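You operate a simulated robot arm through the tools that you are given. There is no shell and no other tool. Be economical: measure what you need, move in short steps, check, and stop when the job is done.

You are at the controls of a simulated two-armed robot. One attempt, no reset.

Task
Tighten the gland nut to the cable card's size; pull-test at 30 N, then at that card's pull.
Fine: the cable must neither slip nor be crushed.

It is judged by the outcome, as a careful person would: the job done as asked, and still so three seconds after it is handed in. It fails if anything else is knocked over, pushed out of place, dropped, spilled or broken.

Robot
Two 6-joint arms with fingered hands on one trunk that stands fixed in place. Base frame: the origin is at the foot of the trunk, x ahead of it, y to its left, z up; the work surface is at about z = 85. Units: cm, degrees, N and s.
The left shoulder is at [5, 17, 106], the right one opposite. With the tool pointing down near the work surface each hand reaches from about 50 to 78 cm from the base axis, measured 20 degrees to its own side. Payload 3.5 kg a hand.
The TCP of each hand is the grasp point between the finger pads, 2.6 cm short of the fingertips. In the tool frame z runs along the fingers and y along their closing line. Largest opening 13.2 cm; the body of the gripper starts 7.3 cm behind the TCP. The gripper is a hand of 3 fingers: y runs from the thumb to the fingers, the wrist lies at [0, 0, -23.4] in the tool frame, and closing takes about 1.5 s.
Orientation is that of the tool frame in the base frame, as [roll, pitch, yaw] about the fixed x, y, z axes, in that order (R = Rz(yaw) Ry(pitch) Rx(roll)). With the fingers straight down and closing along the base's y, the tool's x points along the base's -x, its y along +y and its z along -z.

Tools
- The arms move only by the tool play_rows. It takes "left_deltas", "right_deltas" or both (then of equal length, played together; a hand with none holds still); each is a list of rows, each a list of 6 numbers: the shift along the base's x, y, z in cm, then the turn, a rotation vector about the base's x, y, z in degrees. In form: [[tx, ty, tz, wx, wy, wz], ...]. A call has 1 to 12 rows; each row shifts and turns the commanded pose from where the row before left it. "left_hand" and "right_hand" are, for a hand that has rows, the gripper command, from -1 (shut) to 1 (fully open), values between in proportion, set as the call begins (left out, the last holds). A row lasts 0.2 s, in which the tool goes at most 5 cm and 8.6 degrees; a call with a longer step from one row to the next is refused whole, and so is a gripper value outside its range. Where a pose cannot be reached the arm comes as near as it can. A force on the tool above 40 N (or 10 N above the force at the start of the call, whichever is more), or a blocked arm, ends the call early, and 0.2 s more pass. Each finger travels about 10.8 cm/s and halts on what it meets, pressing with about 23 N; the grip force reading is that of the motor and also rises with nothing between the fingers. The clock runs only during rows and for 0.2 s after the last one: add rows that do not move to give the fingers time. The reply holds the time, the measured pose of the TCP, the force on the tool along the base axes, the opening and the grip force, in the units named above and with some noise, with the torque about the TCP (base axes, N m) and any sound that the robot's microphone picked up.
- Cameras (640 x 400 px; columns grow to the right, rows downward): "scene" is now at [4.88, 3.15, 166.41]; the picture's right is [0.35, -0.94, 0.00], its down [-0.64, -0.24, -0.73] and it looks along [0.68, 0.26, -0.68] (base axes); focal length 355 px, centre (320, 200). "left" rides on the left gripper at [-6.1, 0.3, -9.2] in its tool frame; the picture's right is [-0.05, -1.00, 0.00], its down [0.83, -0.04, -0.55] and it looks along [0.55, -0.03, 0.83] (tool axes); focal length 230 px, centre (320, 200). "right" rides on the right gripper at [6.1, 0.3, -9.2] in its tool frame; the picture's right is [-0.05, 1.00, 0.00], its down [-0.83, -0.04, -0.55] and it looks along [-0.55, -0.03, 0.83] (tool axes); focal length 230 px, centre (320, 200). There is no depth. A picture from a camera that has moved, and an enlarged one, comes with that camera's place and axes in the base frame and with its lens. The place of the scene camera against the robot may be out by one fixed shift of up to 1.8 cm in any direction.
- camera(camera): a new picture of that camera. It takes no simulated time.
- slide_trunk(by): slides the trunk up (or, below 0, down) by that many cm; the arms and the scene camera ride with it, the base frame stays. It gives what a move gives, with no picture.
- finger_targets(finger1, finger2, thumb_bend, hand): sets how far each is bent, from 0 (flat) to 100 (curled in); at 30 the hand is open as for a grip, at 70 the pads meet at the TCP. One left out holds its place. A second passes; each finger stops where it meets its share of the squeeze, and holds until it gets a number again. A gripper value or a shape takes the hand back. It gives what a move gives, with no picture; readings hold the bend of each and the force on the fingers (four entries, about 0 where the hand has none), thumb and palm.
- preshape(shape, hand): the hand has 3 fingers and takes this shape, open, in about a second: jaw (thumb against the fingers, like two jaws); tri (thumb and two fingers); tip (a fingertip pinch); poke (one finger out to press); point (the index stretched); flat (the hand flat); cup (the hand cupped); fist (a fist). The gripper value then closes the fingers along that shape, each until it touches; the sizes above hold for jaw. It gives what a move gives, with no picture.
- head_to(pan, tilt): turns the head with the scene camera to pan (to the left, within 86 degrees either way) and tilt (down, from -29 to 69), counted from straight ahead of the robot. It gives what a move gives.
- close_up(camera, box): a new picture of the part [left, top, right, bottom] of that camera's present view, enlarged. It takes no simulated time.
- finish_job(): hands the job in; it is judged then, once.

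Work in short steps. Places have to be worked out from the pictures, the camera data and where the tool is seen: move nearer, look again, correct. Check each grasp and each placing, and mend what went wrong. You have 120 turns and 94 pictures in all, those below and enlarged ones among them. Open the grippers and draw the arms clear of the work before you hand the job in, unless the task says otherwise; then end with one line.

The tools are called after "Emit:" as a command line: name --argument value ..., lists and objects as JSON in quotes. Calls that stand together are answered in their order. play_rows: Moves the arms, as the interface text tells. Its arguments: {"type":"object","properties":{"left_deltas":{"type":"array","items":{"type":"array","items":{"type":"number"}}},"left_hand":{"type":"number"},"right_deltas":{"type":"array","items":{"type":"array","items":{"type":"number"}}},"right_hand":{"type":"number"}},"required":[]} The other tools are called the same way: slide_trunk (by) slides the trunk up or down; preshape (shape, hand) gives the hand a shape; finger_targets (finger1, finger2, thumb_bend, hand) moves the fingers one by one; head_to (pan, tilt) turns the head that bears the scene camera; camera (camera) takes a picture; close_up (camera, box) takes an enlarged picture of a part of a camera's view; finish_job () hands the job in.

At the start:

```text
clock: 0.0
left_tool_pos: [54.99, 42.12, 122.14]
left_orientation: [180.0, 0.1, -179.9]
left_ft_force: [0.7, 0.1, 0.7]
left_torque: [0.02, 0.0, -0.03]
left_width: 13.19
left_grasp_force: 0.1
left_shape: jaw
left_bend: [30.0, 30.0, 30.0]
left_finger forces: [0.1, 0.1, 0.0, 0.0, 0.0, 0.1]
right_tool_pos: [66.48, -7.9, 122.07]
right_orientation: [180.0, 0.0, -180.0]
right_ft_force: [0.3, 1.0, -0.1]
right_torque: [0.0, -0.03, 0.0]
right_width: 13.18
right_grasp_force: 0.2
right_shape: jaw
right_bend: [30.0, 30.0, 30.0]
right_finger forces: [0.0, 0.0, 0.0, 0.0, 0.0, 0.0]
trunk travel left (down, up): [-67.5, 3.5]
head pan, tilt: [20.5, 43.1]
```

scene: 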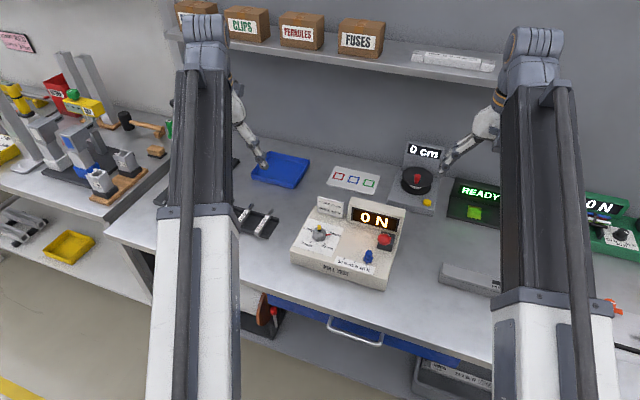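
right: 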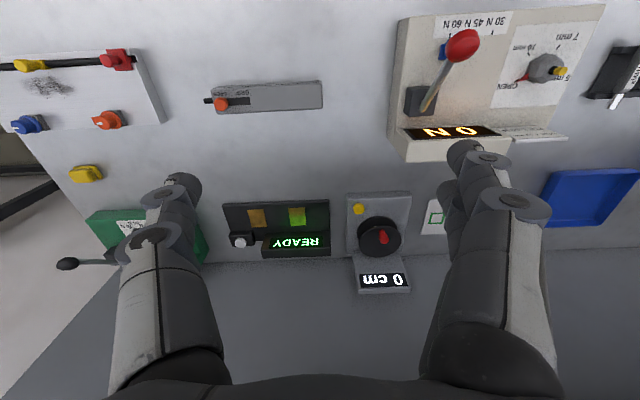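
left: 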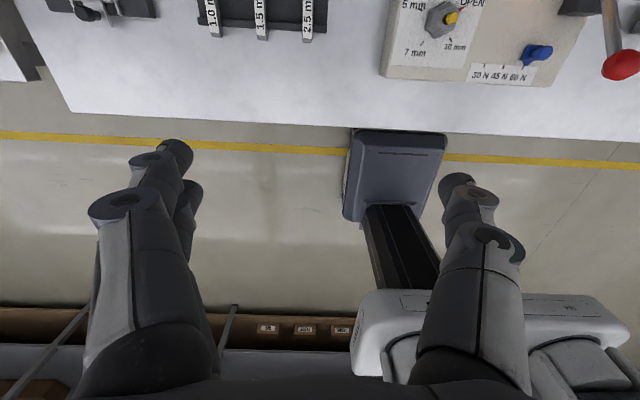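

The cream box in the middle with "0 N" looks like the gland tester. I take close-ups to read its labels and cards.

Emit:
close_up --camera "scene" --box '[280, 180, 420, 300]'

Emit:
close_up --camera "right" --box '[380, 0, 620, 170]'

Emit:
close_up --camera "scene" --box '[310, 130, 500, 230]'

```text
3.33 times, centred on (350, 240) of scene
camera zoom: at [4.88, 3.15, 166.41], right [0.35, -0.94, 0.0], down [-0.64, -0.24, -0.73], along [0.68, 0.26, -0.68], focal length 1183 px, centre (220, 67)
```

zoom: 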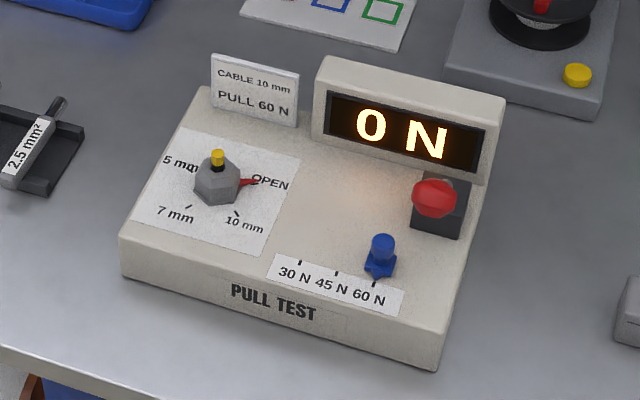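

```text
2.35 times, centred on (500, 85) of right
camera zoom: at [60.44, -7.52, 131.42], right [0.05, 1.0, 0.0], down [0.83, -0.04, 0.56], along [0.56, -0.03, -0.83], focal length 541 px, centre (-104, 471)
```

zoom: 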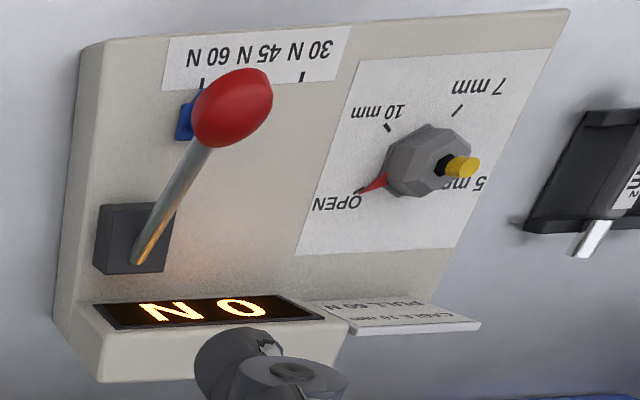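

```text
3.37 times, centred on (405, 180) of scene
camera zoom: at [4.88, 3.15, 166.41], right [0.35, -0.94, 0.0], down [-0.64, -0.24, -0.73], along [0.68, 0.26, -0.68], focal length 1195 px, centre (34, 267)
```

zoom: 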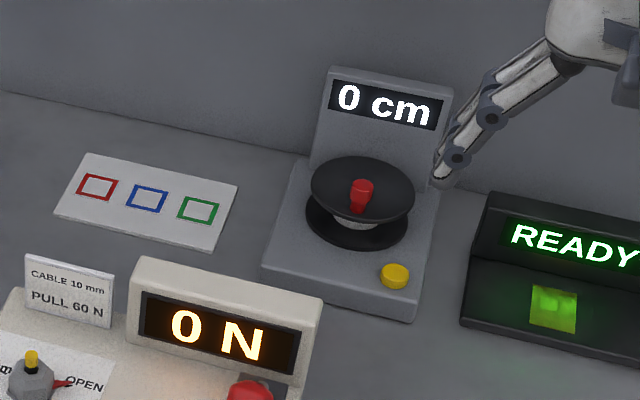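

The card reads "CABLE 10 mm / PULL 60 N". The nut is at OPEN, at roughly (65, 26, 92). The force selector seems to be at 60, and the red lever's ball is near (61.5, 8, 102). I bring the left hand over the nut to look closer.

Emit:
play_rows --left_deltas '[[2, -3, -2, 0, 0, 0], [2, -3.5, -3, 0, 0, 0], [2, -3.5, -3, 0, 0, 0], [2, -3, -3, 0, 0, 0], [2, -3, -3, 0, 0, 0], [0, 0, 0, 0, 0, 0]]'

Emit:
camera --camera "left"

Emit:
camera --camera "scene"

```text
refused: row 2 steps farther than a row can; nothing moved
```

```text
87 pictures are left
camera left: at [61.14, 42.42, 131.4], right [0.05, -1.0, 0.0], down [-0.83, -0.04, 0.55], along [-0.55, -0.03, -0.83], focal length 230 px, centre (320, 200)
```

left: 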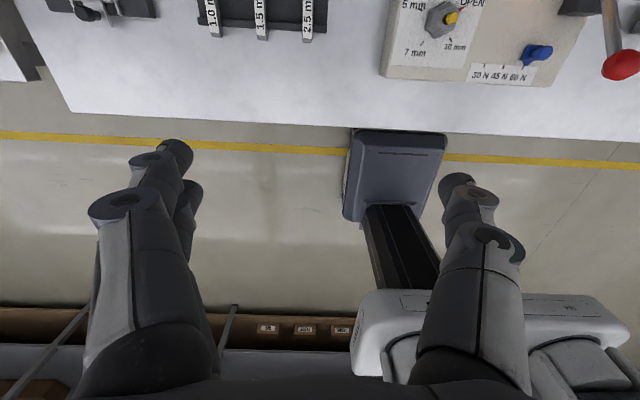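

```text
86 pictures are left
camera scene: at [4.88, 3.15, 166.41], right [0.35, -0.94, 0.0], down [-0.64, -0.24, -0.73], along [0.68, 0.26, -0.68], focal length 355 px, centre (320, 200)
```

scene: 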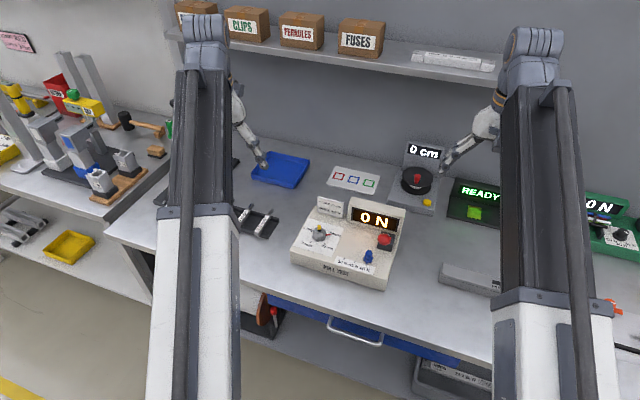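

The nut triangulates to about (65.3, 25.8). I move with smaller steps.

Emit:
play_rows --left_deltas '[[2, -3, -2, 0, 0, 0], [2, -3, -2.5, 0, 0, 0], [2, -3, -2.5, 0, 0, 0], [2, -3, -2.5, 0, 0, 0], [2, -3, -2.5, 0, 0, 0], [0, -1, -4, 0, 0, 0], [0, 0, 0, 0, 0, 0]]'

Emit:
camera --camera "left"

Emit:
camera --camera "scene"

```text
clock: 1.6
left_tool_pos: [65.11, 26.28, 105.85]
left_orientation: [179.9, 0.0, 180.0]
left_ft_force: [0.8, 0.9, -0.2]
left_torque: [-0.03, -0.01, 0.01]
left_width: 13.18
left_grasp_force: 0.1
left_shape: jaw
left_bend: [30.0, 30.0, 30.0]
left_finger forces: [0.0, 0.0, 0.0, 0.0, 0.0, 0.0]
right_tool_pos: [66.45, -7.99, 122.17]
right_orientation: [180.0, 0.1, -180.0]
right_ft_force: [-0.4, -0.1, 0.0]
right_torque: [0.0, 0.01, -0.01]
right_width: 13.2
right_grasp_force: 0.1
right_shape: jaw
right_bend: [30.0, 30.0, 30.0]
right_finger forces: [0.0, 0.0, 0.1, 0.0, 0.1, 0.0]
trunk travel left (down, up): [-67.5, 3.5]
head pan, tilt: [20.5, 43.1]
```

```text
85 pictures are left
camera left: at [71.28, 26.53, 115.21], right [0.05, -1.0, 0.0], down [-0.83, -0.04, 0.55], along [-0.55, -0.03, -0.83], focal length 230 px, centre (320, 200)
```

left: 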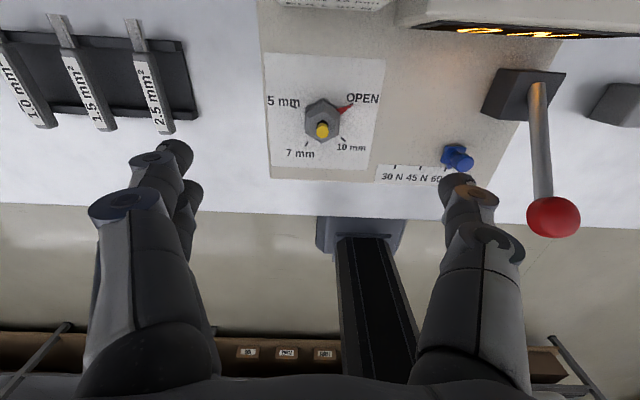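

```text
84 pictures are left
camera scene: at [4.88, 3.15, 166.41], right [0.35, -0.94, 0.0], down [-0.64, -0.24, -0.73], along [0.68, 0.26, -0.68], focal length 355 px, centre (320, 200)
```

scene: 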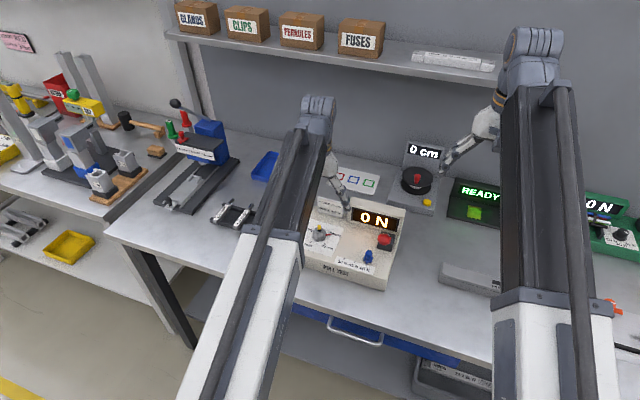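

Emit:
close_up --camera "left" --box '[250, 30, 490, 200]'

Emit:
close_up --camera "right" --box '[380, 0, 620, 170]'

```text
2.35 times, centred on (370, 115) of left
camera zoom: at [71.28, 26.53, 115.21], right [0.05, -1.0, 0.0], down [-0.83, -0.04, 0.55], along [-0.55, -0.03, -0.83], focal length 541 px, centre (202, 400)
```

zoom: 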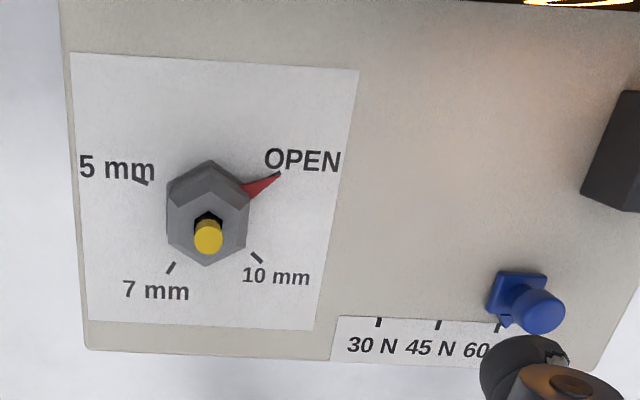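

```text
2.35 times, centred on (500, 85) of right
camera zoom: at [60.44, -7.53, 131.42], right [0.05, 1.0, 0.0], down [0.83, -0.04, 0.56], along [0.56, -0.03, -0.83], focal length 541 px, centre (-104, 471)
```

zoom: 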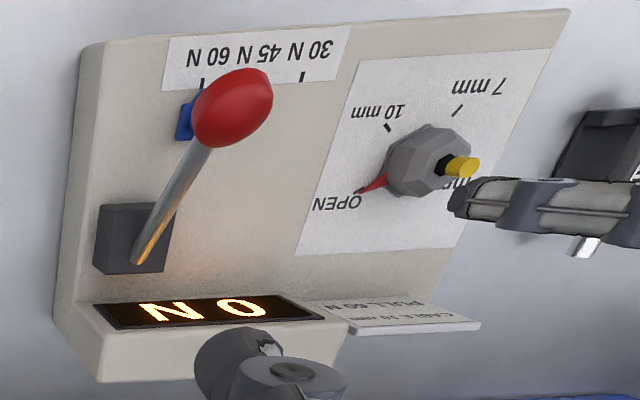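

Panel top is at z≈90.9. The nut axis is at (65.3, 25.8), it is about 3.3 cm across flats with flats facing ±y, and its top is at about z 92.8. OPEN to 10 mm is about −71° (clockwise from above), and the selector is now at 60 N. I do a dry test of the −72° wrist turn up in the air, with the fingers partly closed.

Emit:
play_rows --left_deltas '[[0, 0, 0, 0, 0, -8], [0, 0, 0, 0, 0, -8], [0, 0, 0, 0, 0, -8], [0, 0, 0, 0, 0, -8], [0, 0, 0, 0, 0, -8], [0, 0, 0, 0, 0, -8], [0, 0, 0, 0, 0, -8], [0, 0, 0, 0, 0, -8], [0, 0, 0, 0, 0, -8], [0, 0, 0, 0, 0, -6], [0, 0, 0, 0, 0, 0]]' --left_hand -0.1

Emit:
camera --camera "left"

```text
clock: 4.0
left_tool_pos: [65.0, 26.15, 106.02]
left_orientation: [-180.0, 0.2, 101.9]
left_ft_force: [0.6, 0.9, 0.4]
left_torque: [0.03, 0.04, -0.02]
left_width: 6.0
left_grasp_force: 0.0
left_shape: jaw
left_bend: [73.0, 73.0, 70.0]
left_finger forces: [0.0, 0.0, 0.0, 0.1, 0.1, 0.0]
right_tool_pos: [66.48, -7.98, 122.1]
right_orientation: [180.0, 0.2, -180.0]
right_ft_force: [-0.4, 0.4, 0.6]
right_torque: [0.03, 0.01, 0.01]
right_width: 13.19
right_grasp_force: 0.0
right_shape: jaw
right_bend: [30.0, 30.0, 30.0]
right_finger forces: [0.0, 0.1, 0.0, 0.0, 0.1, 0.0]
trunk travel left (down, up): [-67.5, 3.5]
head pan, tilt: [20.5, 43.1]
```

```text
81 pictures are left
camera left: at [66.63, 20.18, 115.42], right [-0.97, -0.26, 0.0], down [-0.21, 0.81, 0.55], along [-0.14, 0.53, -0.83], focal length 230 px, centre (320, 200)
```

left: 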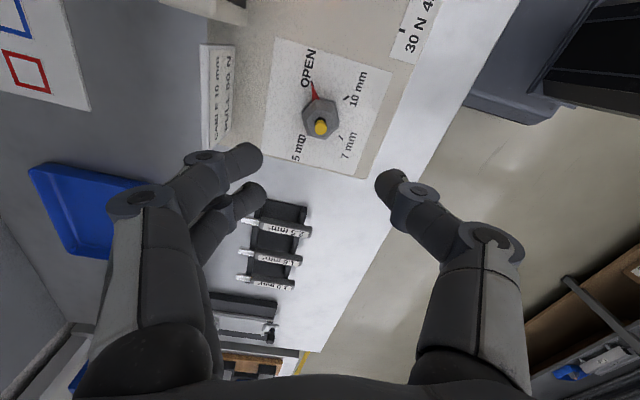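

The turn is reachable. I turn back, centre over the nut (65.25, 25.65) and descend most of the way.

Emit:
play_rows --left_deltas '[[0, 0, 0, 0, 0, 8], [0, 0, 0, 0, 0, 8], [0, 0, 0, 0, 0, 8], [0, 0, 0, 0, 0, 8], [0, 0, 0, 0, 0, 8], [0, 0, 0, 0, 0, 8], [0, 0, 0, 0, 0, 8], [0, 0, 0, 0, 0, 8], [0, 0, 0, 0, 0, 8], [0.25, -0.45, -2, 0, 0, 6], [0, 0, -3, 0, 0, 0], [0, 0, -2, 0, 0, 0]]'

Emit:
camera --camera "left"

```text
clock: 6.6
left_tool_pos: [65.31, 25.64, 99.06]
left_orientation: [179.9, 0.1, -179.8]
left_ft_force: [0.9, 0.1, -0.3]
left_torque: [0.0, -0.02, 0.0]
left_width: 5.98
left_grasp_force: 0.0
left_shape: jaw
left_bend: [73.0, 73.0, 70.0]
left_finger forces: [0.1, 0.0, 0.1, 0.0, 0.0, 0.1]
right_tool_pos: [66.56, -7.98, 122.06]
right_orientation: [-180.0, 0.2, 180.0]
right_ft_force: [0.2, -0.1, 0.1]
right_torque: [0.01, 0.01, 0.01]
right_width: 13.2
right_grasp_force: 0.0
right_shape: jaw
right_bend: [30.0, 30.0, 30.0]
right_finger forces: [0.0, 0.0, 0.0, 0.0, 0.0, 0.0]
trunk travel left (down, up): [-67.5, 3.5]
head pan, tilt: [20.5, 43.1]
```

```text
80 pictures are left
camera left: at [71.49, 26.01, 108.41], right [0.05, -1.0, 0.0], down [-0.83, -0.04, 0.55], along [-0.55, -0.03, -0.83], focal length 230 px, centre (320, 200)
```

left: 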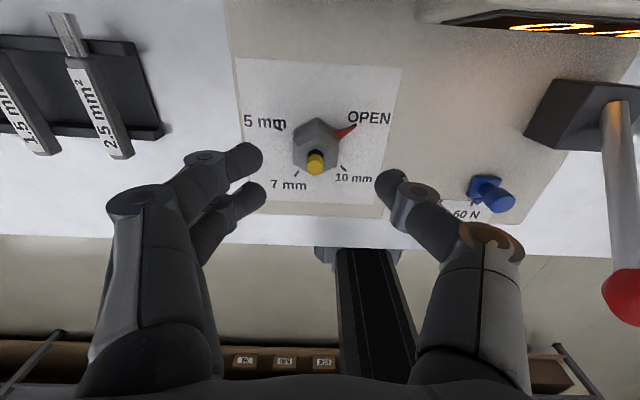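

Alignment is good (nut y ≈25.8). I descend so the fingertips straddle the nut.

Emit:
play_rows --left_deltas '[[0, 0.12, -2, 0, 0, 0], [0, 0, -1.5, 0, 0, 0], [0, 0, -1, 0, 0, 0], [0, 0, -0.5, 0, 0, 0], [0, 0, 0, 0, 0, 0]]'

Emit:
camera --camera "left"

Emit:
close_up --camera "right" --box '[460, 0, 640, 120]'

```text
clock: 7.8
left_tool_pos: [65.34, 25.78, 94.17]
left_orientation: [179.9, 0.3, 180.0]
left_ft_force: [0.1, 0.2, -0.2]
left_torque: [-0.03, -0.02, 0.0]
left_width: 5.99
left_grasp_force: 0.1
left_shape: jaw
left_bend: [73.0, 73.0, 70.0]
left_finger forces: [0.0, 0.0, 0.0, 0.0, 0.0, 0.2]
right_tool_pos: [66.5, -7.99, 122.07]
right_orientation: [-180.0, 0.1, 180.0]
right_ft_force: [-0.3, -0.2, -0.2]
right_torque: [-0.03, -0.02, 0.02]
right_width: 13.21
right_grasp_force: 0.0
right_shape: jaw
right_bend: [30.0, 30.0, 30.0]
right_finger forces: [0.1, 0.0, 0.1, 0.0, 0.0, 0.0]
trunk travel left (down, up): [-67.5, 3.5]
head pan, tilt: [20.5, 43.1]
```

```text
79 pictures are left
camera left: at [71.43, 26.1, 103.41], right [0.05, -1.0, 0.0], down [-0.83, -0.04, 0.55], along [-0.55, -0.03, -0.83], focal length 230 px, centre (320, 200)
```

left: 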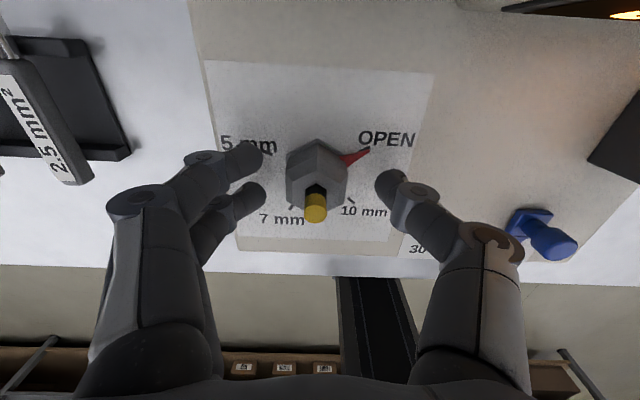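

```text
3.33 times, centred on (550, 60) of right
camera zoom: at [60.44, -7.52, 131.42], right [0.05, 1.0, 0.0], down [0.83, -0.04, 0.56], along [0.56, -0.03, -0.83], focal length 767 px, centre (-447, 667)
```

zoom: 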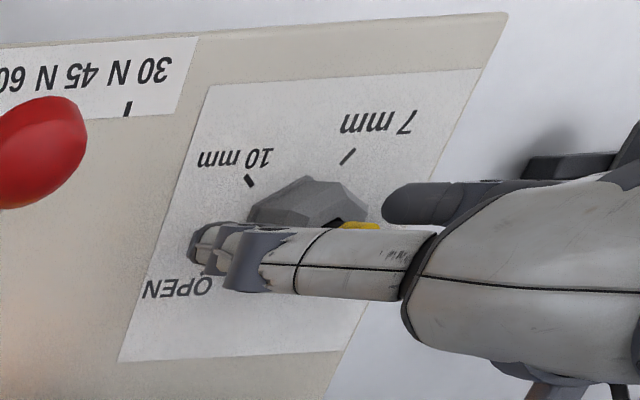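

The fingertips straddle the nut, so I close on it.

Emit:
play_rows --left_deltas '[[0, 0, -0.2, 0, 0, 0], [0, 0, 0, 0, 0, 0], [0, 0, 0, 0, 0, 0], [0, 0, 0, 0, 0, 0], [0, 0, 0, 0, 0, 0], [0, 0, 0, 0, 0, 0]]' --left_hand -1

Emit:
camera --camera "left"

```text
clock: 9.2
left_tool_pos: [65.26, 25.75, 93.92]
left_orientation: [179.8, 0.0, -179.9]
left_ft_force: [3.3, -1.3, 1.6]
left_torque: [0.01, -0.02, 0.02]
left_width: 2.77
left_grasp_force: 23.0
left_shape: jaw
left_bend: [73.0, 74.0, 70.0]
left_finger forces: [9.7, 10.6, 0.0, 0.0, 20.5, 0.0]
right_tool_pos: [66.43, -7.9, 122.09]
right_orientation: [179.9, 0.1, 179.9]
right_ft_force: [0.5, 0.1, 0.0]
right_torque: [0.0, -0.02, -0.01]
right_width: 13.2
right_grasp_force: 0.1
right_shape: jaw
right_bend: [30.0, 30.0, 30.0]
right_finger forces: [0.0, 0.0, 0.0, 0.1, 0.1, 0.1]
trunk travel left (down, up): [-67.5, 3.5]
head pan, tilt: [20.5, 43.1]
```

```text
77 pictures are left
camera left: at [71.47, 26.1, 103.21], right [0.05, -1.0, 0.0], down [-0.83, -0.04, 0.55], along [-0.55, -0.03, -0.83], focal length 230 px, centre (320, 200)
```

left: 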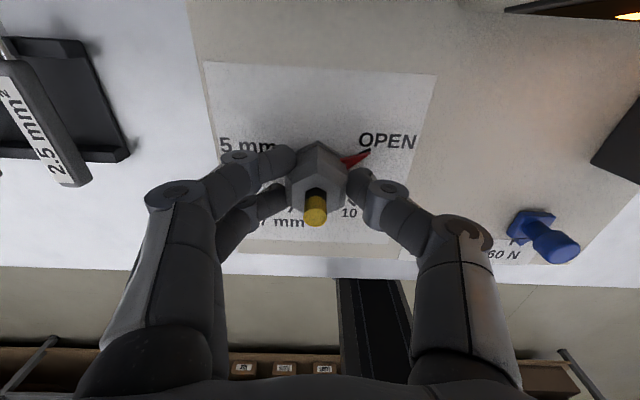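

The nut is gripped squarely (width 2.77, 23 N). I turn it −40° first and check that the pointer follows.

Emit:
play_rows --left_deltas '[[0, 0, 0, 0, 0, -5], [0, 0, 0, 0, 0, -5], [0, 0, 0, 0, 0, -5], [0, 0, 0, 0, 0, -5], [0, 0, 0, 0, 0, -5], [0, 0, 0, 0, 0, -5], [0, 0, 0, 0, 0, -5], [0, 0, 0, 0, 0, -5], [0, 0, 0, 0, 0, 0]]'

Emit:
close_up --camera "left" --box '[200, 80, 440, 240]'

Emit:
close_up --camera "right" --box '[460, 0, 640, 120]'

```text
clock: 11.2
left_tool_pos: [65.27, 25.74, 93.9]
left_orientation: [-180.0, 0.0, 140.0]
left_ft_force: [-2.5, -6.7, -1.3]
left_torque: [-0.14, 0.07, 0.02]
left_width: 2.76
left_grasp_force: 23.0
left_shape: jaw
left_bend: [73.0, 74.0, 70.0]
left_finger forces: [8.7, 9.7, 0.0, 0.0, 25.3, 0.0]
right_tool_pos: [66.52, -8.11, 122.16]
right_orientation: [179.9, 0.1, -180.0]
right_ft_force: [-0.2, -0.1, -0.6]
right_torque: [-0.03, -0.03, -0.04]
right_width: 13.18
right_grasp_force: 0.1
right_shape: jaw
right_bend: [30.0, 30.0, 30.0]
right_finger forces: [0.1, 0.0, 0.0, 0.0, 0.0, 0.1]
trunk travel left (down, up): [-67.5, 3.5]
head pan, tilt: [20.5, 43.1]
```

```text
2.50 times, centred on (320, 160) of left
camera zoom: at [70.12, 22.02, 103.24], right [-0.6, -0.8, 0.0], down [-0.66, 0.5, 0.55], along [-0.44, 0.33, -0.83], focal length 575 px, centre (320, 300)
```

zoom: 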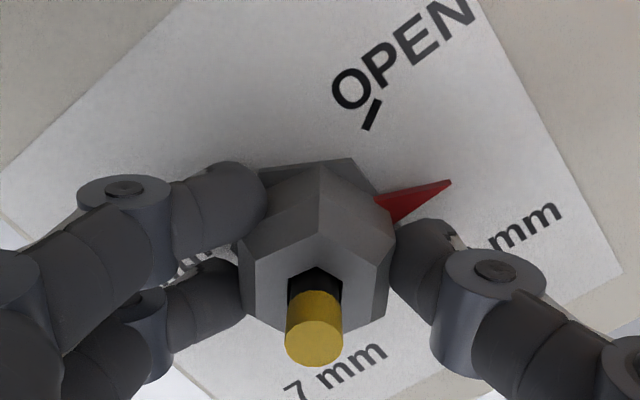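

```text
3.33 times, centred on (550, 60) of right
camera zoom: at [60.42, -7.59, 131.41], right [0.05, 1.0, 0.0], down [0.83, -0.04, 0.56], along [0.56, -0.03, -0.83], focal length 767 px, centre (-447, 667)
```

zoom: 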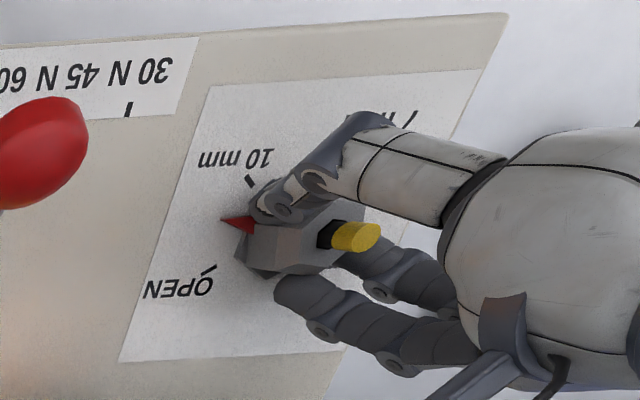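

The nut follows exactly; the pointer is at azimuth ≈−103° and the 10 mm tick at ≈−131°. I turn another 24° and look again.

Emit:
play_rows --left_deltas '[[0, 0, 0, 0, 0, -5], [0, 0, 0, 0, 0, -5], [0, 0, 0, 0, 0, -5], [0, 0, 0, 0, 0, -5], [0, 0, 0, 0, 0, -4], [0, 0, 0, 0, 0, 0], [0, 0, 0, 0, 0, 0]]'

Emit:
close_up --camera "left" --box '[260, 100, 440, 220]'

Emit:
close_up --camera "right" --box '[490, 20, 580, 80]'

```text
clock: 12.8
left_tool_pos: [65.22, 25.74, 93.88]
left_orientation: [179.9, 0.1, 116.0]
left_ft_force: [-7.2, -4.2, -3.0]
left_torque: [-0.12, 0.25, 0.05]
left_width: 2.7
left_grasp_force: 22.6
left_shape: jaw
left_bend: [73.0, 74.0, 70.0]
left_finger forces: [7.7, 9.0, 0.0, 0.0, 26.0, 0.0]
right_tool_pos: [66.39, -7.99, 122.2]
right_orientation: [179.8, 0.0, 179.9]
right_ft_force: [0.3, 0.0, -0.5]
right_torque: [0.0, 0.01, 0.02]
right_width: 13.19
right_grasp_force: 0.0
right_shape: jaw
right_bend: [30.0, 30.0, 30.0]
right_finger forces: [0.0, 0.1, 0.0, 0.1, 0.0, 0.0]
trunk travel left (down, up): [-67.5, 3.5]
head pan, tilt: [20.5, 43.1]
```

```text
3.33 times, centred on (350, 160) of left
camera zoom: at [68.15, 20.34, 103.26], right [-0.88, -0.48, 0.0], down [-0.4, 0.73, 0.55], along [-0.27, 0.48, -0.83], focal length 767 px, centre (220, 333)
```

zoom: 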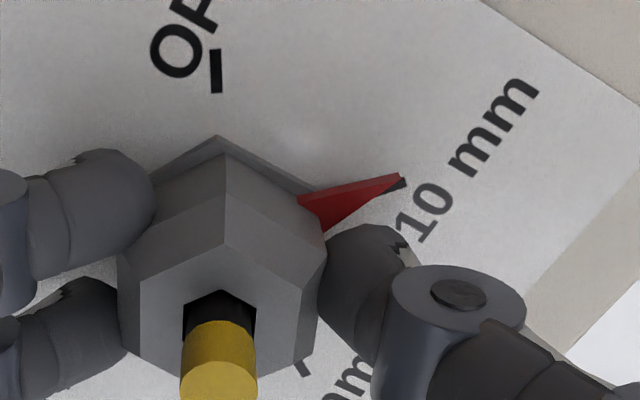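

```text
6.67 times, centred on (535, 50) of right
camera zoom: at [60.39, -7.55, 131.44], right [0.05, 1.0, 0.0], down [0.83, -0.04, 0.56], along [0.56, -0.03, -0.83], focal length 1534 px, centre (-1113, 1200)
```

zoom: 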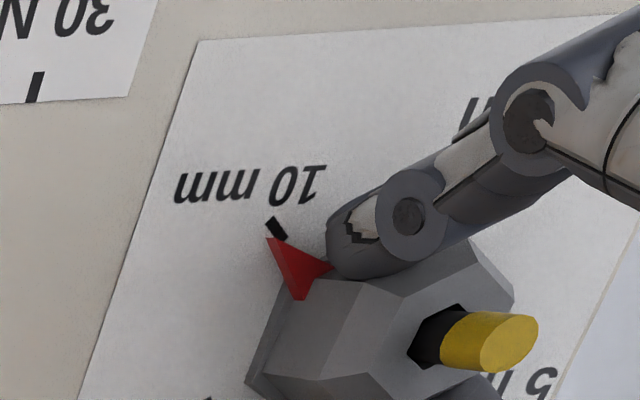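

The pointer is about 4° short of the 10 mm tick in both views, so I turn 4° more.

Emit:
play_rows --left_deltas '[[0, 0, 0, 0, 0, -2], [0, 0, 0, 0, 0, -2], [0, 0, 0, 0, 0, 0], [0, 0, 0, 0, 0, 0]]'

Emit:
close_up --camera "left" --box '[260, 100, 440, 220]'

Emit:
close_up --camera "right" --box '[490, 20, 580, 80]'

```text
clock: 13.8
left_tool_pos: [65.06, 25.68, 93.84]
left_orientation: [179.9, 0.0, 112.1]
left_ft_force: [-9.3, -5.2, -2.3]
left_torque: [-0.09, 0.26, 0.04]
left_width: 2.68
left_grasp_force: 22.6
left_shape: jaw
left_bend: [73.0, 74.0, 70.0]
left_finger forces: [7.6, 9.0, 0.0, 0.0, 26.5, 0.0]
right_tool_pos: [66.46, -7.98, 122.2]
right_orientation: [179.8, 0.0, 180.0]
right_ft_force: [0.1, 0.4, -0.7]
right_torque: [0.01, 0.01, 0.02]
right_width: 13.19
right_grasp_force: 0.1
right_shape: jaw
right_bend: [30.0, 30.0, 30.0]
right_finger forces: [0.0, 0.0, 0.0, 0.0, 0.1, 0.1]
trunk travel left (down, up): [-67.5, 3.5]
head pan, tilt: [20.5, 43.1]
```

```text
3.33 times, centred on (350, 160) of left
camera zoom: at [67.77, 20.15, 103.26], right [-0.91, -0.42, 0.0], down [-0.35, 0.75, 0.55], along [-0.23, 0.5, -0.83], focal length 767 px, centre (220, 333)
```

zoom: 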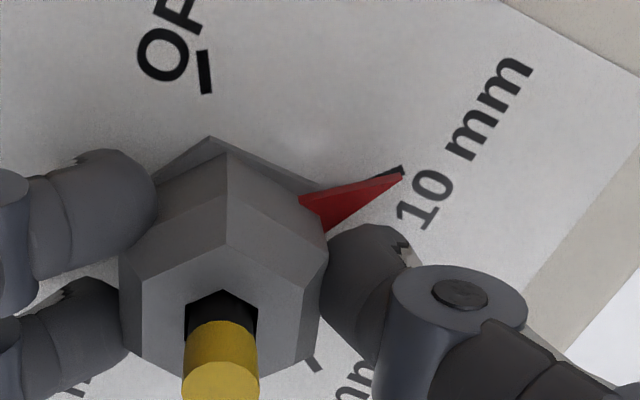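

```text
6.67 times, centred on (535, 50) of right
camera zoom: at [60.38, -7.56, 131.45], right [0.05, 1.0, 0.0], down [0.83, -0.04, 0.56], along [0.56, -0.03, -0.83], focal length 1534 px, centre (-1113, 1200)
```

zoom: 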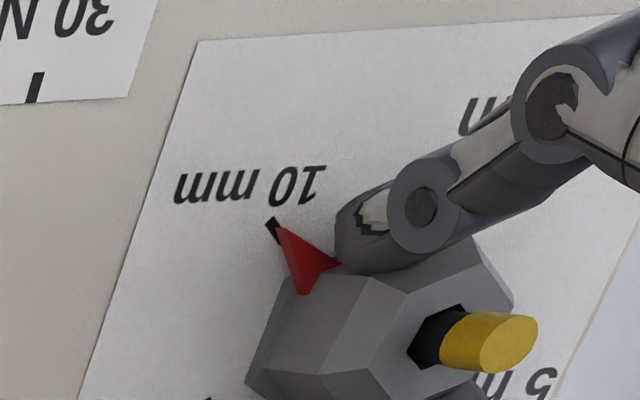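

The pointer now covers the 10 mm tick. I release and lift clear to check the setting from above.

Emit:
play_rows --left_deltas '[[0, 0, 0, 0, 0, 0], [0, 0, 0, 0, 0, 0], [0, 0, 0, 0, 0, 0], [0, 0, 0, 0, 0, 0], [0, 0, 1.5, 0, 0, 0], [0, 0, 2.5, 0, 0, 0], [0, 0, 3, 0, 0, 0], [0, 0, 3, 0, 0, 0], [0, 0, 0, 0, 0, 0]]' --left_hand -0.1

Emit:
close_up --camera "left" --box '[260, 60, 410, 160]'

Emit:
close_up --camera "right" --box '[490, 20, 580, 80]'

```text
clock: 15.8
left_tool_pos: [65.2, 25.6, 103.88]
left_orientation: [179.9, 0.2, 112.0]
left_ft_force: [1.2, -1.8, 0.3]
left_torque: [0.0, 0.01, 0.0]
left_width: 5.85
left_grasp_force: 0.2
left_shape: jaw
left_bend: [73.0, 73.0, 70.0]
left_finger forces: [0.1, 0.0, 0.0, 0.0, 0.1, 0.0]
right_tool_pos: [66.4, -7.96, 122.18]
right_orientation: [-180.0, 0.1, 179.9]
right_ft_force: [0.0, 0.6, -0.3]
right_torque: [0.01, -0.03, 0.01]
right_width: 13.22
right_grasp_force: 0.1
right_shape: jaw
right_bend: [30.0, 30.0, 30.0]
right_finger forces: [0.1, 0.0, 0.1, 0.0, 0.0, 0.0]
trunk travel left (down, up): [-67.5, 3.5]
head pan, tilt: [20.5, 43.1]
```

```text
4.00 times, centred on (335, 110) of left
camera zoom: at [67.86, 20.07, 113.23], right [-0.91, -0.42, 0.0], down [-0.35, 0.76, 0.55], along [-0.23, 0.5, -0.83], focal length 920 px, centre (260, 560)
```

zoom: 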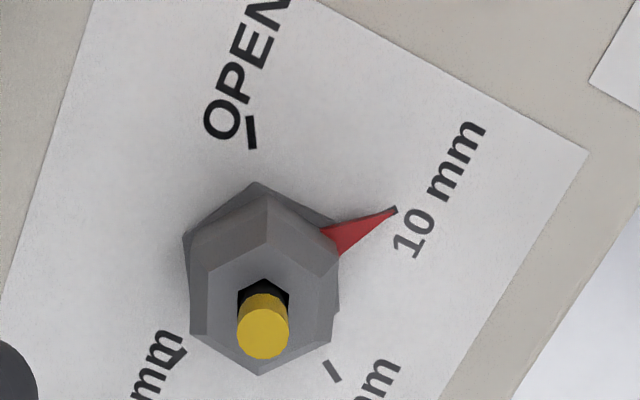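

```text
6.67 times, centred on (535, 50) of right
camera zoom: at [60.45, -7.52, 131.41], right [0.05, 1.0, 0.0], down [0.83, -0.04, 0.56], along [0.56, -0.03, -0.83], focal length 1534 px, centre (-1113, 1200)
```

zoom: 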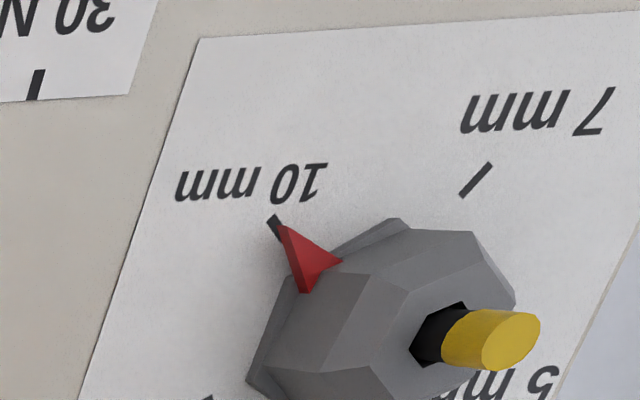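

The nut reads exactly 10 mm. The selector knob at ≈(62.4, 11.2), top z≈94, must go from 60 to 30 (+6 cm in y). The lever ball at (61.3, 8, 101) is close, so I grip the knob along x with the left hand tilted 45° and its wrist toward +y.

Emit:
play_rows --left_deltas '[[0, 0, 0.5, 0, 0, -7.3], [0, 0, 0.5, 0, 0, -7.3], [0, 0, 0.5, 0, 0, -7.4], [0, 0, 0.5, -7.5, 0, 0], [0, 0, 0, -7.5, 0, 0], [-1, 0, 0, -7.5, 0, 0], [-1, -1, 0, -7.5, 0, 0], [-0.8, -2, 0, -7.5, 0, 0], [0, -2, 0, -7.5, 0, 0], [0, -3, -1, 0, 0, 0], [0, 0, 0, 0, 0, 0]]' --left_hand -0.25

Emit:
camera --camera "left"

Emit:
camera --camera "scene"

```text
clock: 18.2
left_tool_pos: [62.43, 17.69, 104.76]
left_orientation: [179.9, 45.2, 90.0]
left_ft_force: [0.1, 0.1, -0.1]
left_torque: [-0.01, 0.0, 0.0]
left_width: 5.02
left_grasp_force: 0.0
left_shape: jaw
left_bend: [73.0, 73.0, 70.0]
left_finger forces: [0.0, 0.0, 0.0, 0.0, 0.1, 0.0]
right_tool_pos: [66.44, -7.89, 122.11]
right_orientation: [-180.0, 0.1, 180.0]
right_ft_force: [0.1, 0.4, 0.3]
right_torque: [0.05, 0.02, -0.01]
right_width: 13.18
right_grasp_force: 0.0
right_shape: jaw
right_bend: [30.0, 30.0, 30.0]
right_finger forces: [0.0, 0.0, 0.1, 0.1, 0.1, 0.1]
trunk travel left (down, up): [-67.5, 3.5]
head pan, tilt: [20.5, 43.1]
```

```text
68 pictures are left
camera left: at [62.72, 19.91, 115.73], right [-1.0, -0.04, 0.04], down [-0.04, 0.98, -0.2], along [-0.03, -0.2, -0.98], focal length 230 px, centre (320, 200)
```

left: 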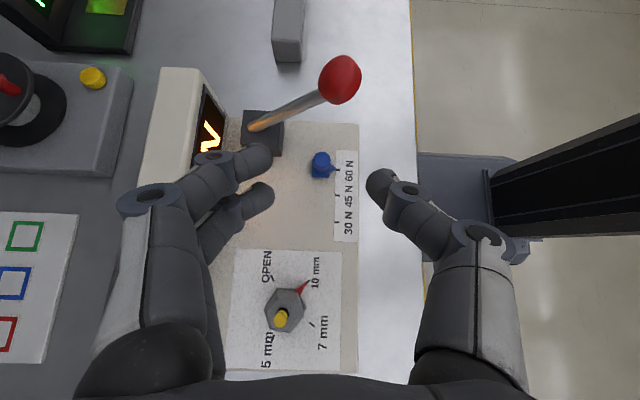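

```text
67 pictures are left
camera scene: at [4.88, 3.16, 166.41], right [0.35, -0.94, 0.0], down [-0.64, -0.24, -0.73], along [0.68, 0.26, -0.68], focal length 355 px, centre (320, 200)
```

scene: 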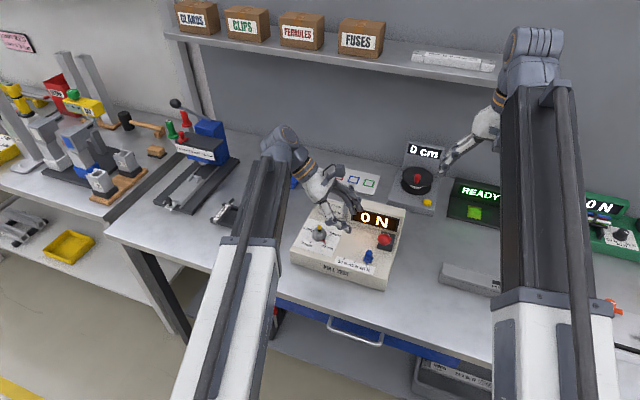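

Emit:
close_up --camera "left" --box '[230, 40, 410, 250]'

```text
1.90 times, centred on (320, 145) of left
camera zoom: at [62.72, 19.91, 115.73], right [-1.0, -0.04, 0.04], down [-0.04, 0.98, -0.2], along [-0.03, -0.2, -0.98], focal length 438 px, centre (320, 305)
```

zoom: 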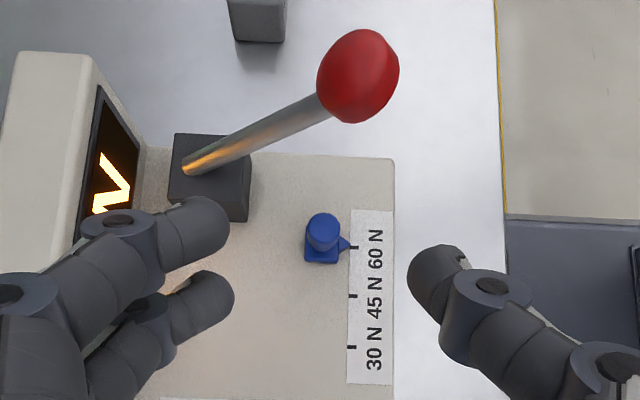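

The view is clear. The knob centre is ≈(62.0, 11.4), its tip ~94.5, and the 30 N tick is at y≈17.2. I narrow the fingers to 3.4 cm and approach along the tool axis.

Emit:
play_rows --left_deltas '[[-0.4, 0, -2, 0, 0, 0], [0, 0, -2.5, 0, 0, 0], [0, -1.5, -1.5, 0, 0, 0], [0, -1.2, -1.2, 0, 0, 0], [0, 0, 0, 0, 0, 0]]' --left_hand -0.49

Emit:
camera --camera "left"

```text
clock: 19.4
left_tool_pos: [61.84, 15.15, 97.49]
left_orientation: [179.9, 45.0, 90.0]
left_ft_force: [-0.4, -0.3, -0.3]
left_torque: [0.03, -0.01, 0.02]
left_width: 3.4
left_grasp_force: 0.0
left_shape: jaw
left_bend: [73.0, 73.0, 70.0]
left_finger forces: [0.0, 0.0, 0.0, 0.0, 0.0, 0.1]
right_tool_pos: [66.39, -7.86, 122.07]
right_orientation: [180.0, 0.1, 180.0]
right_ft_force: [-0.2, 0.3, -0.7]
right_torque: [-0.02, 0.03, 0.02]
right_width: 13.18
right_grasp_force: 0.0
right_shape: jaw
right_bend: [30.0, 30.0, 30.0]
right_finger forces: [0.0, 0.1, 0.0, 0.0, 0.1, 0.1]
trunk travel left (down, up): [-67.5, 3.5]
head pan, tilt: [20.5, 43.1]
```

```text
65 pictures are left
camera left: at [62.28, 17.36, 108.45], right [-1.0, -0.04, 0.04], down [-0.04, 0.98, -0.2], along [-0.03, -0.2, -0.98], focal length 230 px, centre (320, 200)
```

left: 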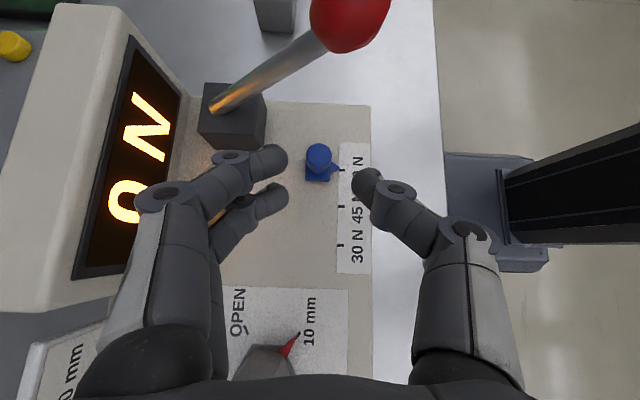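

Emit:
play_rows --left_deltas '[[0, -1.4, -1.5, 0, 0, 0], [0, -0.9, -1, 0, 0, 0], [0, -0.55, -0.6, 0, 0, 0], [0, 0, 0, 0, 0, 0]]'

Emit:
camera --camera "left"

Emit:
close_up --camera "right" --box '[380, 0, 560, 120]'

```text
clock: 20.4
left_tool_pos: [61.94, 12.19, 94.54]
left_orientation: [179.9, 45.1, 90.0]
left_ft_force: [-0.2, -0.5, -0.6]
left_torque: [0.0, -0.03, 0.02]
left_width: 3.43
left_grasp_force: 0.1
left_shape: jaw
left_bend: [73.0, 73.0, 70.0]
left_finger forces: [0.1, 0.0, 0.0, 0.1, 0.0, 0.0]
right_tool_pos: [66.5, -7.9, 122.16]
right_orientation: [180.0, 0.1, 180.0]
right_ft_force: [-0.7, 0.5, 0.7]
right_torque: [0.03, 0.0, 0.0]
right_width: 13.18
right_grasp_force: 0.0
right_shape: jaw
right_bend: [30.0, 30.0, 30.0]
right_finger forces: [0.0, 0.0, 0.0, 0.0, 0.1, 0.0]
trunk travel left (down, up): [-67.5, 3.5]
head pan, tilt: [20.5, 43.1]
```

```text
64 pictures are left
camera left: at [62.32, 14.44, 105.51], right [-1.0, -0.04, 0.04], down [-0.04, 0.98, -0.2], along [-0.03, -0.2, -0.98], focal length 230 px, centre (320, 200)
```

left: 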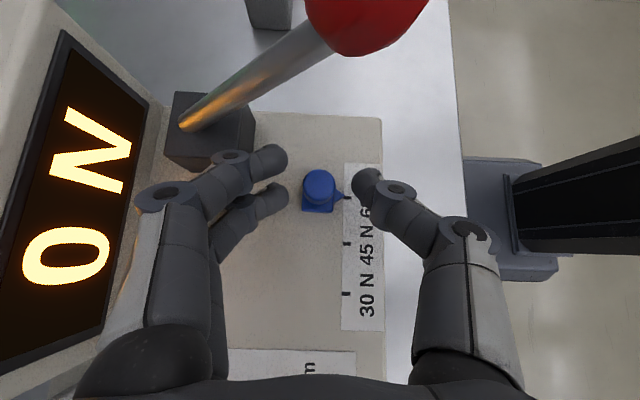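

```text
3.33 times, centred on (470, 60) of right
camera zoom: at [60.44, -7.52, 131.42], right [0.05, 1.0, 0.0], down [0.83, -0.04, 0.56], along [0.56, -0.03, -0.83], focal length 767 px, centre (-180, 667)
```

zoom: 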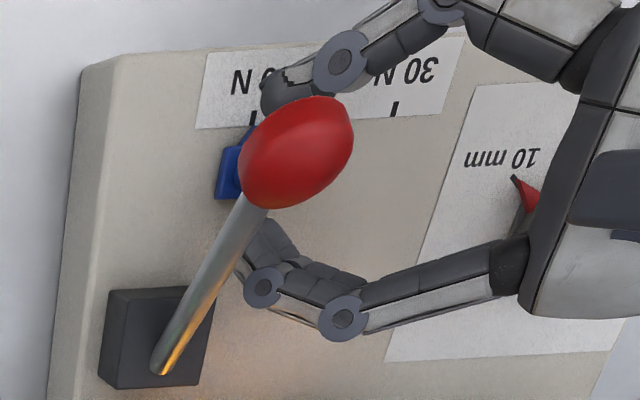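

The knob sits between the pads, so I close.

Emit:
play_rows --left_deltas '[[0, 0, 0, 0, 0, 0], [0, 0, 0, 0, 0, 0], [0, 0, 0, 0, 0, 0], [0, 0, 0, 0, 0, 0], [0, 0, 0, 0, 0, 0]]' --left_hand -1

Emit:
close_up --camera "left" --box '[230, 100, 440, 330]'

```text
clock: 21.6
left_tool_pos: [61.87, 12.26, 94.55]
left_orientation: [180.0, 45.1, 89.9]
left_ft_force: [-8.0, -0.4, -3.2]
left_torque: [0.1, -0.01, -0.08]
left_width: 0.62
left_grasp_force: 22.9
left_shape: jaw
left_bend: [72.0, 71.0, 70.0]
left_finger forces: [0.1, 12.1, 0.0, 0.0, 21.3, 0.0]
right_tool_pos: [66.38, -8.0, 122.13]
right_orientation: [180.0, 0.1, -180.0]
right_ft_force: [0.8, -0.8, 0.3]
right_torque: [0.01, 0.0, 0.01]
right_width: 13.17
right_grasp_force: 0.0
right_shape: jaw
right_bend: [30.0, 30.0, 30.0]
right_finger forces: [0.0, 0.0, 0.0, 0.1, 0.0, 0.1]
trunk travel left (down, up): [-67.5, 3.5]
head pan, tilt: [20.5, 43.1]
```

```text
1.74 times, centred on (335, 215) of left
camera zoom: at [62.25, 14.45, 105.54], right [-1.0, -0.04, 0.04], down [-0.04, 0.98, -0.2], along [-0.03, -0.2, -0.98], focal length 400 px, centre (294, 174)
```

zoom: 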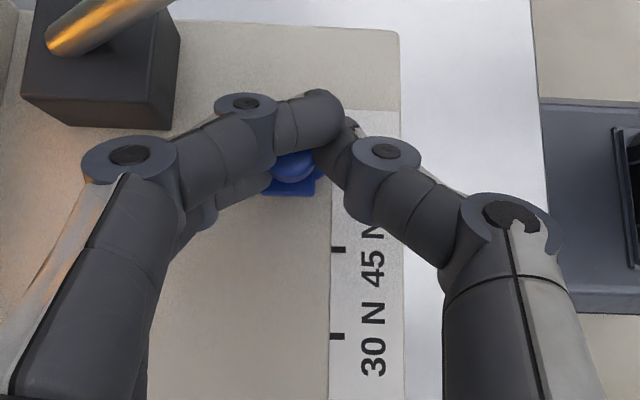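

One finger wraps behind the knob and one grips its side, which is a usable hold for pulling +y. I slide it about 2.9 cm and check.

Emit:
play_rows --left_deltas '[[0, 0.6, 0, 0, 0, 0], [0, 0.7, 0, 0, 0, 0], [0, 0.8, 0, 0, 0, 0], [0, 0.8, 0, 0, 0, 0], [0, 0, 0, 0, 0, 0]]'

Emit:
close_up --camera "left" --box '[230, 100, 440, 330]'

```text
clock: 22.8
left_tool_pos: [61.96, 15.08, 94.55]
left_orientation: [180.0, 45.1, 90.0]
left_ft_force: [-9.5, 0.3, -1.8]
left_torque: [0.03, -0.01, -0.12]
left_width: 0.64
left_grasp_force: 23.1
left_shape: jaw
left_bend: [72.0, 71.0, 70.0]
left_finger forces: [0.1, 12.2, 0.0, 0.0, 22.4, 0.0]
right_tool_pos: [66.44, -8.05, 122.14]
right_orientation: [-180.0, 0.1, -179.9]
right_ft_force: [0.3, -0.7, -0.2]
right_torque: [0.03, 0.05, 0.0]
right_width: 13.19
right_grasp_force: 0.1
right_shape: jaw
right_bend: [30.0, 30.0, 30.0]
right_finger forces: [0.0, 0.1, 0.0, 0.0, 0.1, 0.1]
trunk travel left (down, up): [-67.5, 3.5]
head pan, tilt: [20.5, 43.1]
```

```text
1.74 times, centred on (335, 215) of left
camera zoom: at [62.27, 17.38, 105.53], right [-1.0, -0.04, 0.04], down [-0.04, 0.98, -0.2], along [-0.03, -0.2, -0.98], focal length 400 px, centre (294, 174)
```

zoom: 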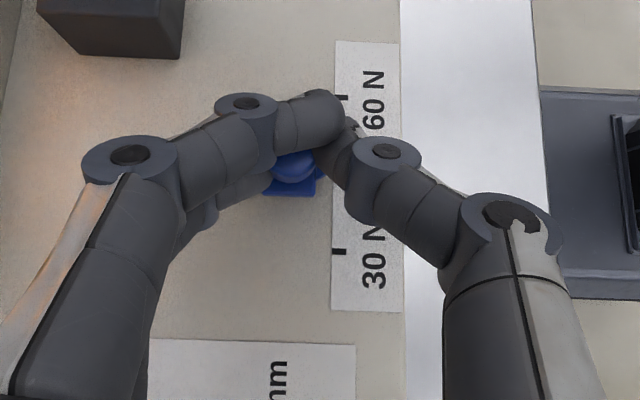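

The knob follows and is at 45 now. I move another 2.9 cm to reach 30.

Emit:
play_rows --left_deltas '[[0, 0.7, 0, 0, 0, 0], [0, 0.8, 0, 0, 0, 0], [0, 0.8, 0, 0, 0, 0], [0, 0.6, 0, 0, 0, 0], [0, 0, 0, 0, 0, 0]]'

Emit:
play_rows --left_deltas '[[0, 0, 0, 0, 0, 0], [0, 0, 0, 0, 0, 0], [0, 0, 0, 0, 0, 0], [0, 0, 0, 0, 0, 0]]' --left_hand -0.49

Emit:
close_up --camera "left" --box '[230, 100, 440, 330]'

```text
clock: 24.0
left_tool_pos: [61.88, 18.2, 94.72]
left_orientation: [179.9, 45.1, 90.0]
left_ft_force: [-10.6, 0.5, -3.8]
left_torque: [0.07, 0.01, -0.11]
left_width: 0.59
left_grasp_force: 23.0
left_shape: jaw
left_bend: [72.0, 71.0, 70.0]
left_finger forces: [0.0, 11.9, 0.0, 0.1, 23.1, 0.0]
right_tool_pos: [66.38, -7.85, 122.11]
right_orientation: [180.0, 0.1, 180.0]
right_ft_force: [0.8, 0.6, 0.2]
right_torque: [-0.01, 0.03, 0.01]
right_width: 13.19
right_grasp_force: 0.1
right_shape: jaw
right_bend: [30.0, 30.0, 30.0]
right_finger forces: [0.0, 0.0, 0.0, 0.0, 0.0, 0.0]
trunk travel left (down, up): [-67.5, 3.5]
head pan, tilt: [20.5, 43.1]
```

```text
clock: 25.0
left_tool_pos: [62.0, 18.02, 94.65]
left_orientation: [179.8, 45.0, 90.0]
left_ft_force: [0.6, 1.0, -0.9]
left_torque: [0.01, 0.05, -0.01]
left_width: 3.32
left_grasp_force: 0.1
left_shape: jaw
left_bend: [73.0, 73.0, 70.0]
left_finger forces: [0.1, 0.0, 0.1, 0.1, 0.0, 0.0]
right_tool_pos: [66.52, -7.87, 122.1]
right_orientation: [180.0, 0.0, 180.0]
right_ft_force: [0.1, 0.7, 0.2]
right_torque: [0.0, -0.04, 0.02]
right_width: 13.19
right_grasp_force: 0.0
right_shape: jaw
right_bend: [30.0, 30.0, 30.0]
right_finger forces: [0.0, 0.1, 0.0, 0.0, 0.1, 0.0]
trunk travel left (down, up): [-67.5, 3.5]
head pan, tilt: [20.5, 43.1]
```

```text
1.74 times, centred on (335, 215) of left
camera zoom: at [62.37, 20.19, 105.56], right [-1.0, -0.04, 0.04], down [-0.04, 0.98, -0.2], along [-0.03, -0.2, -0.98], focal length 400 px, centre (294, 174)
```

zoom: 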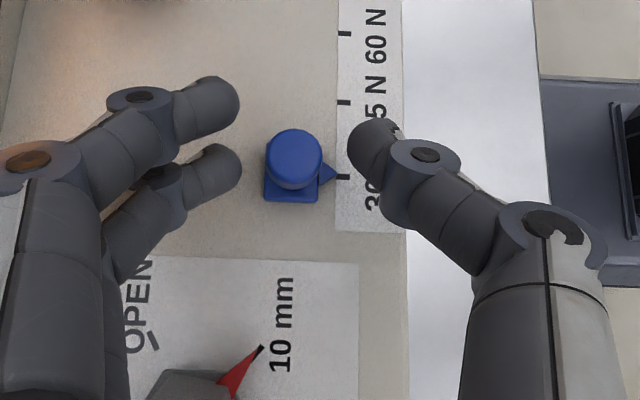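

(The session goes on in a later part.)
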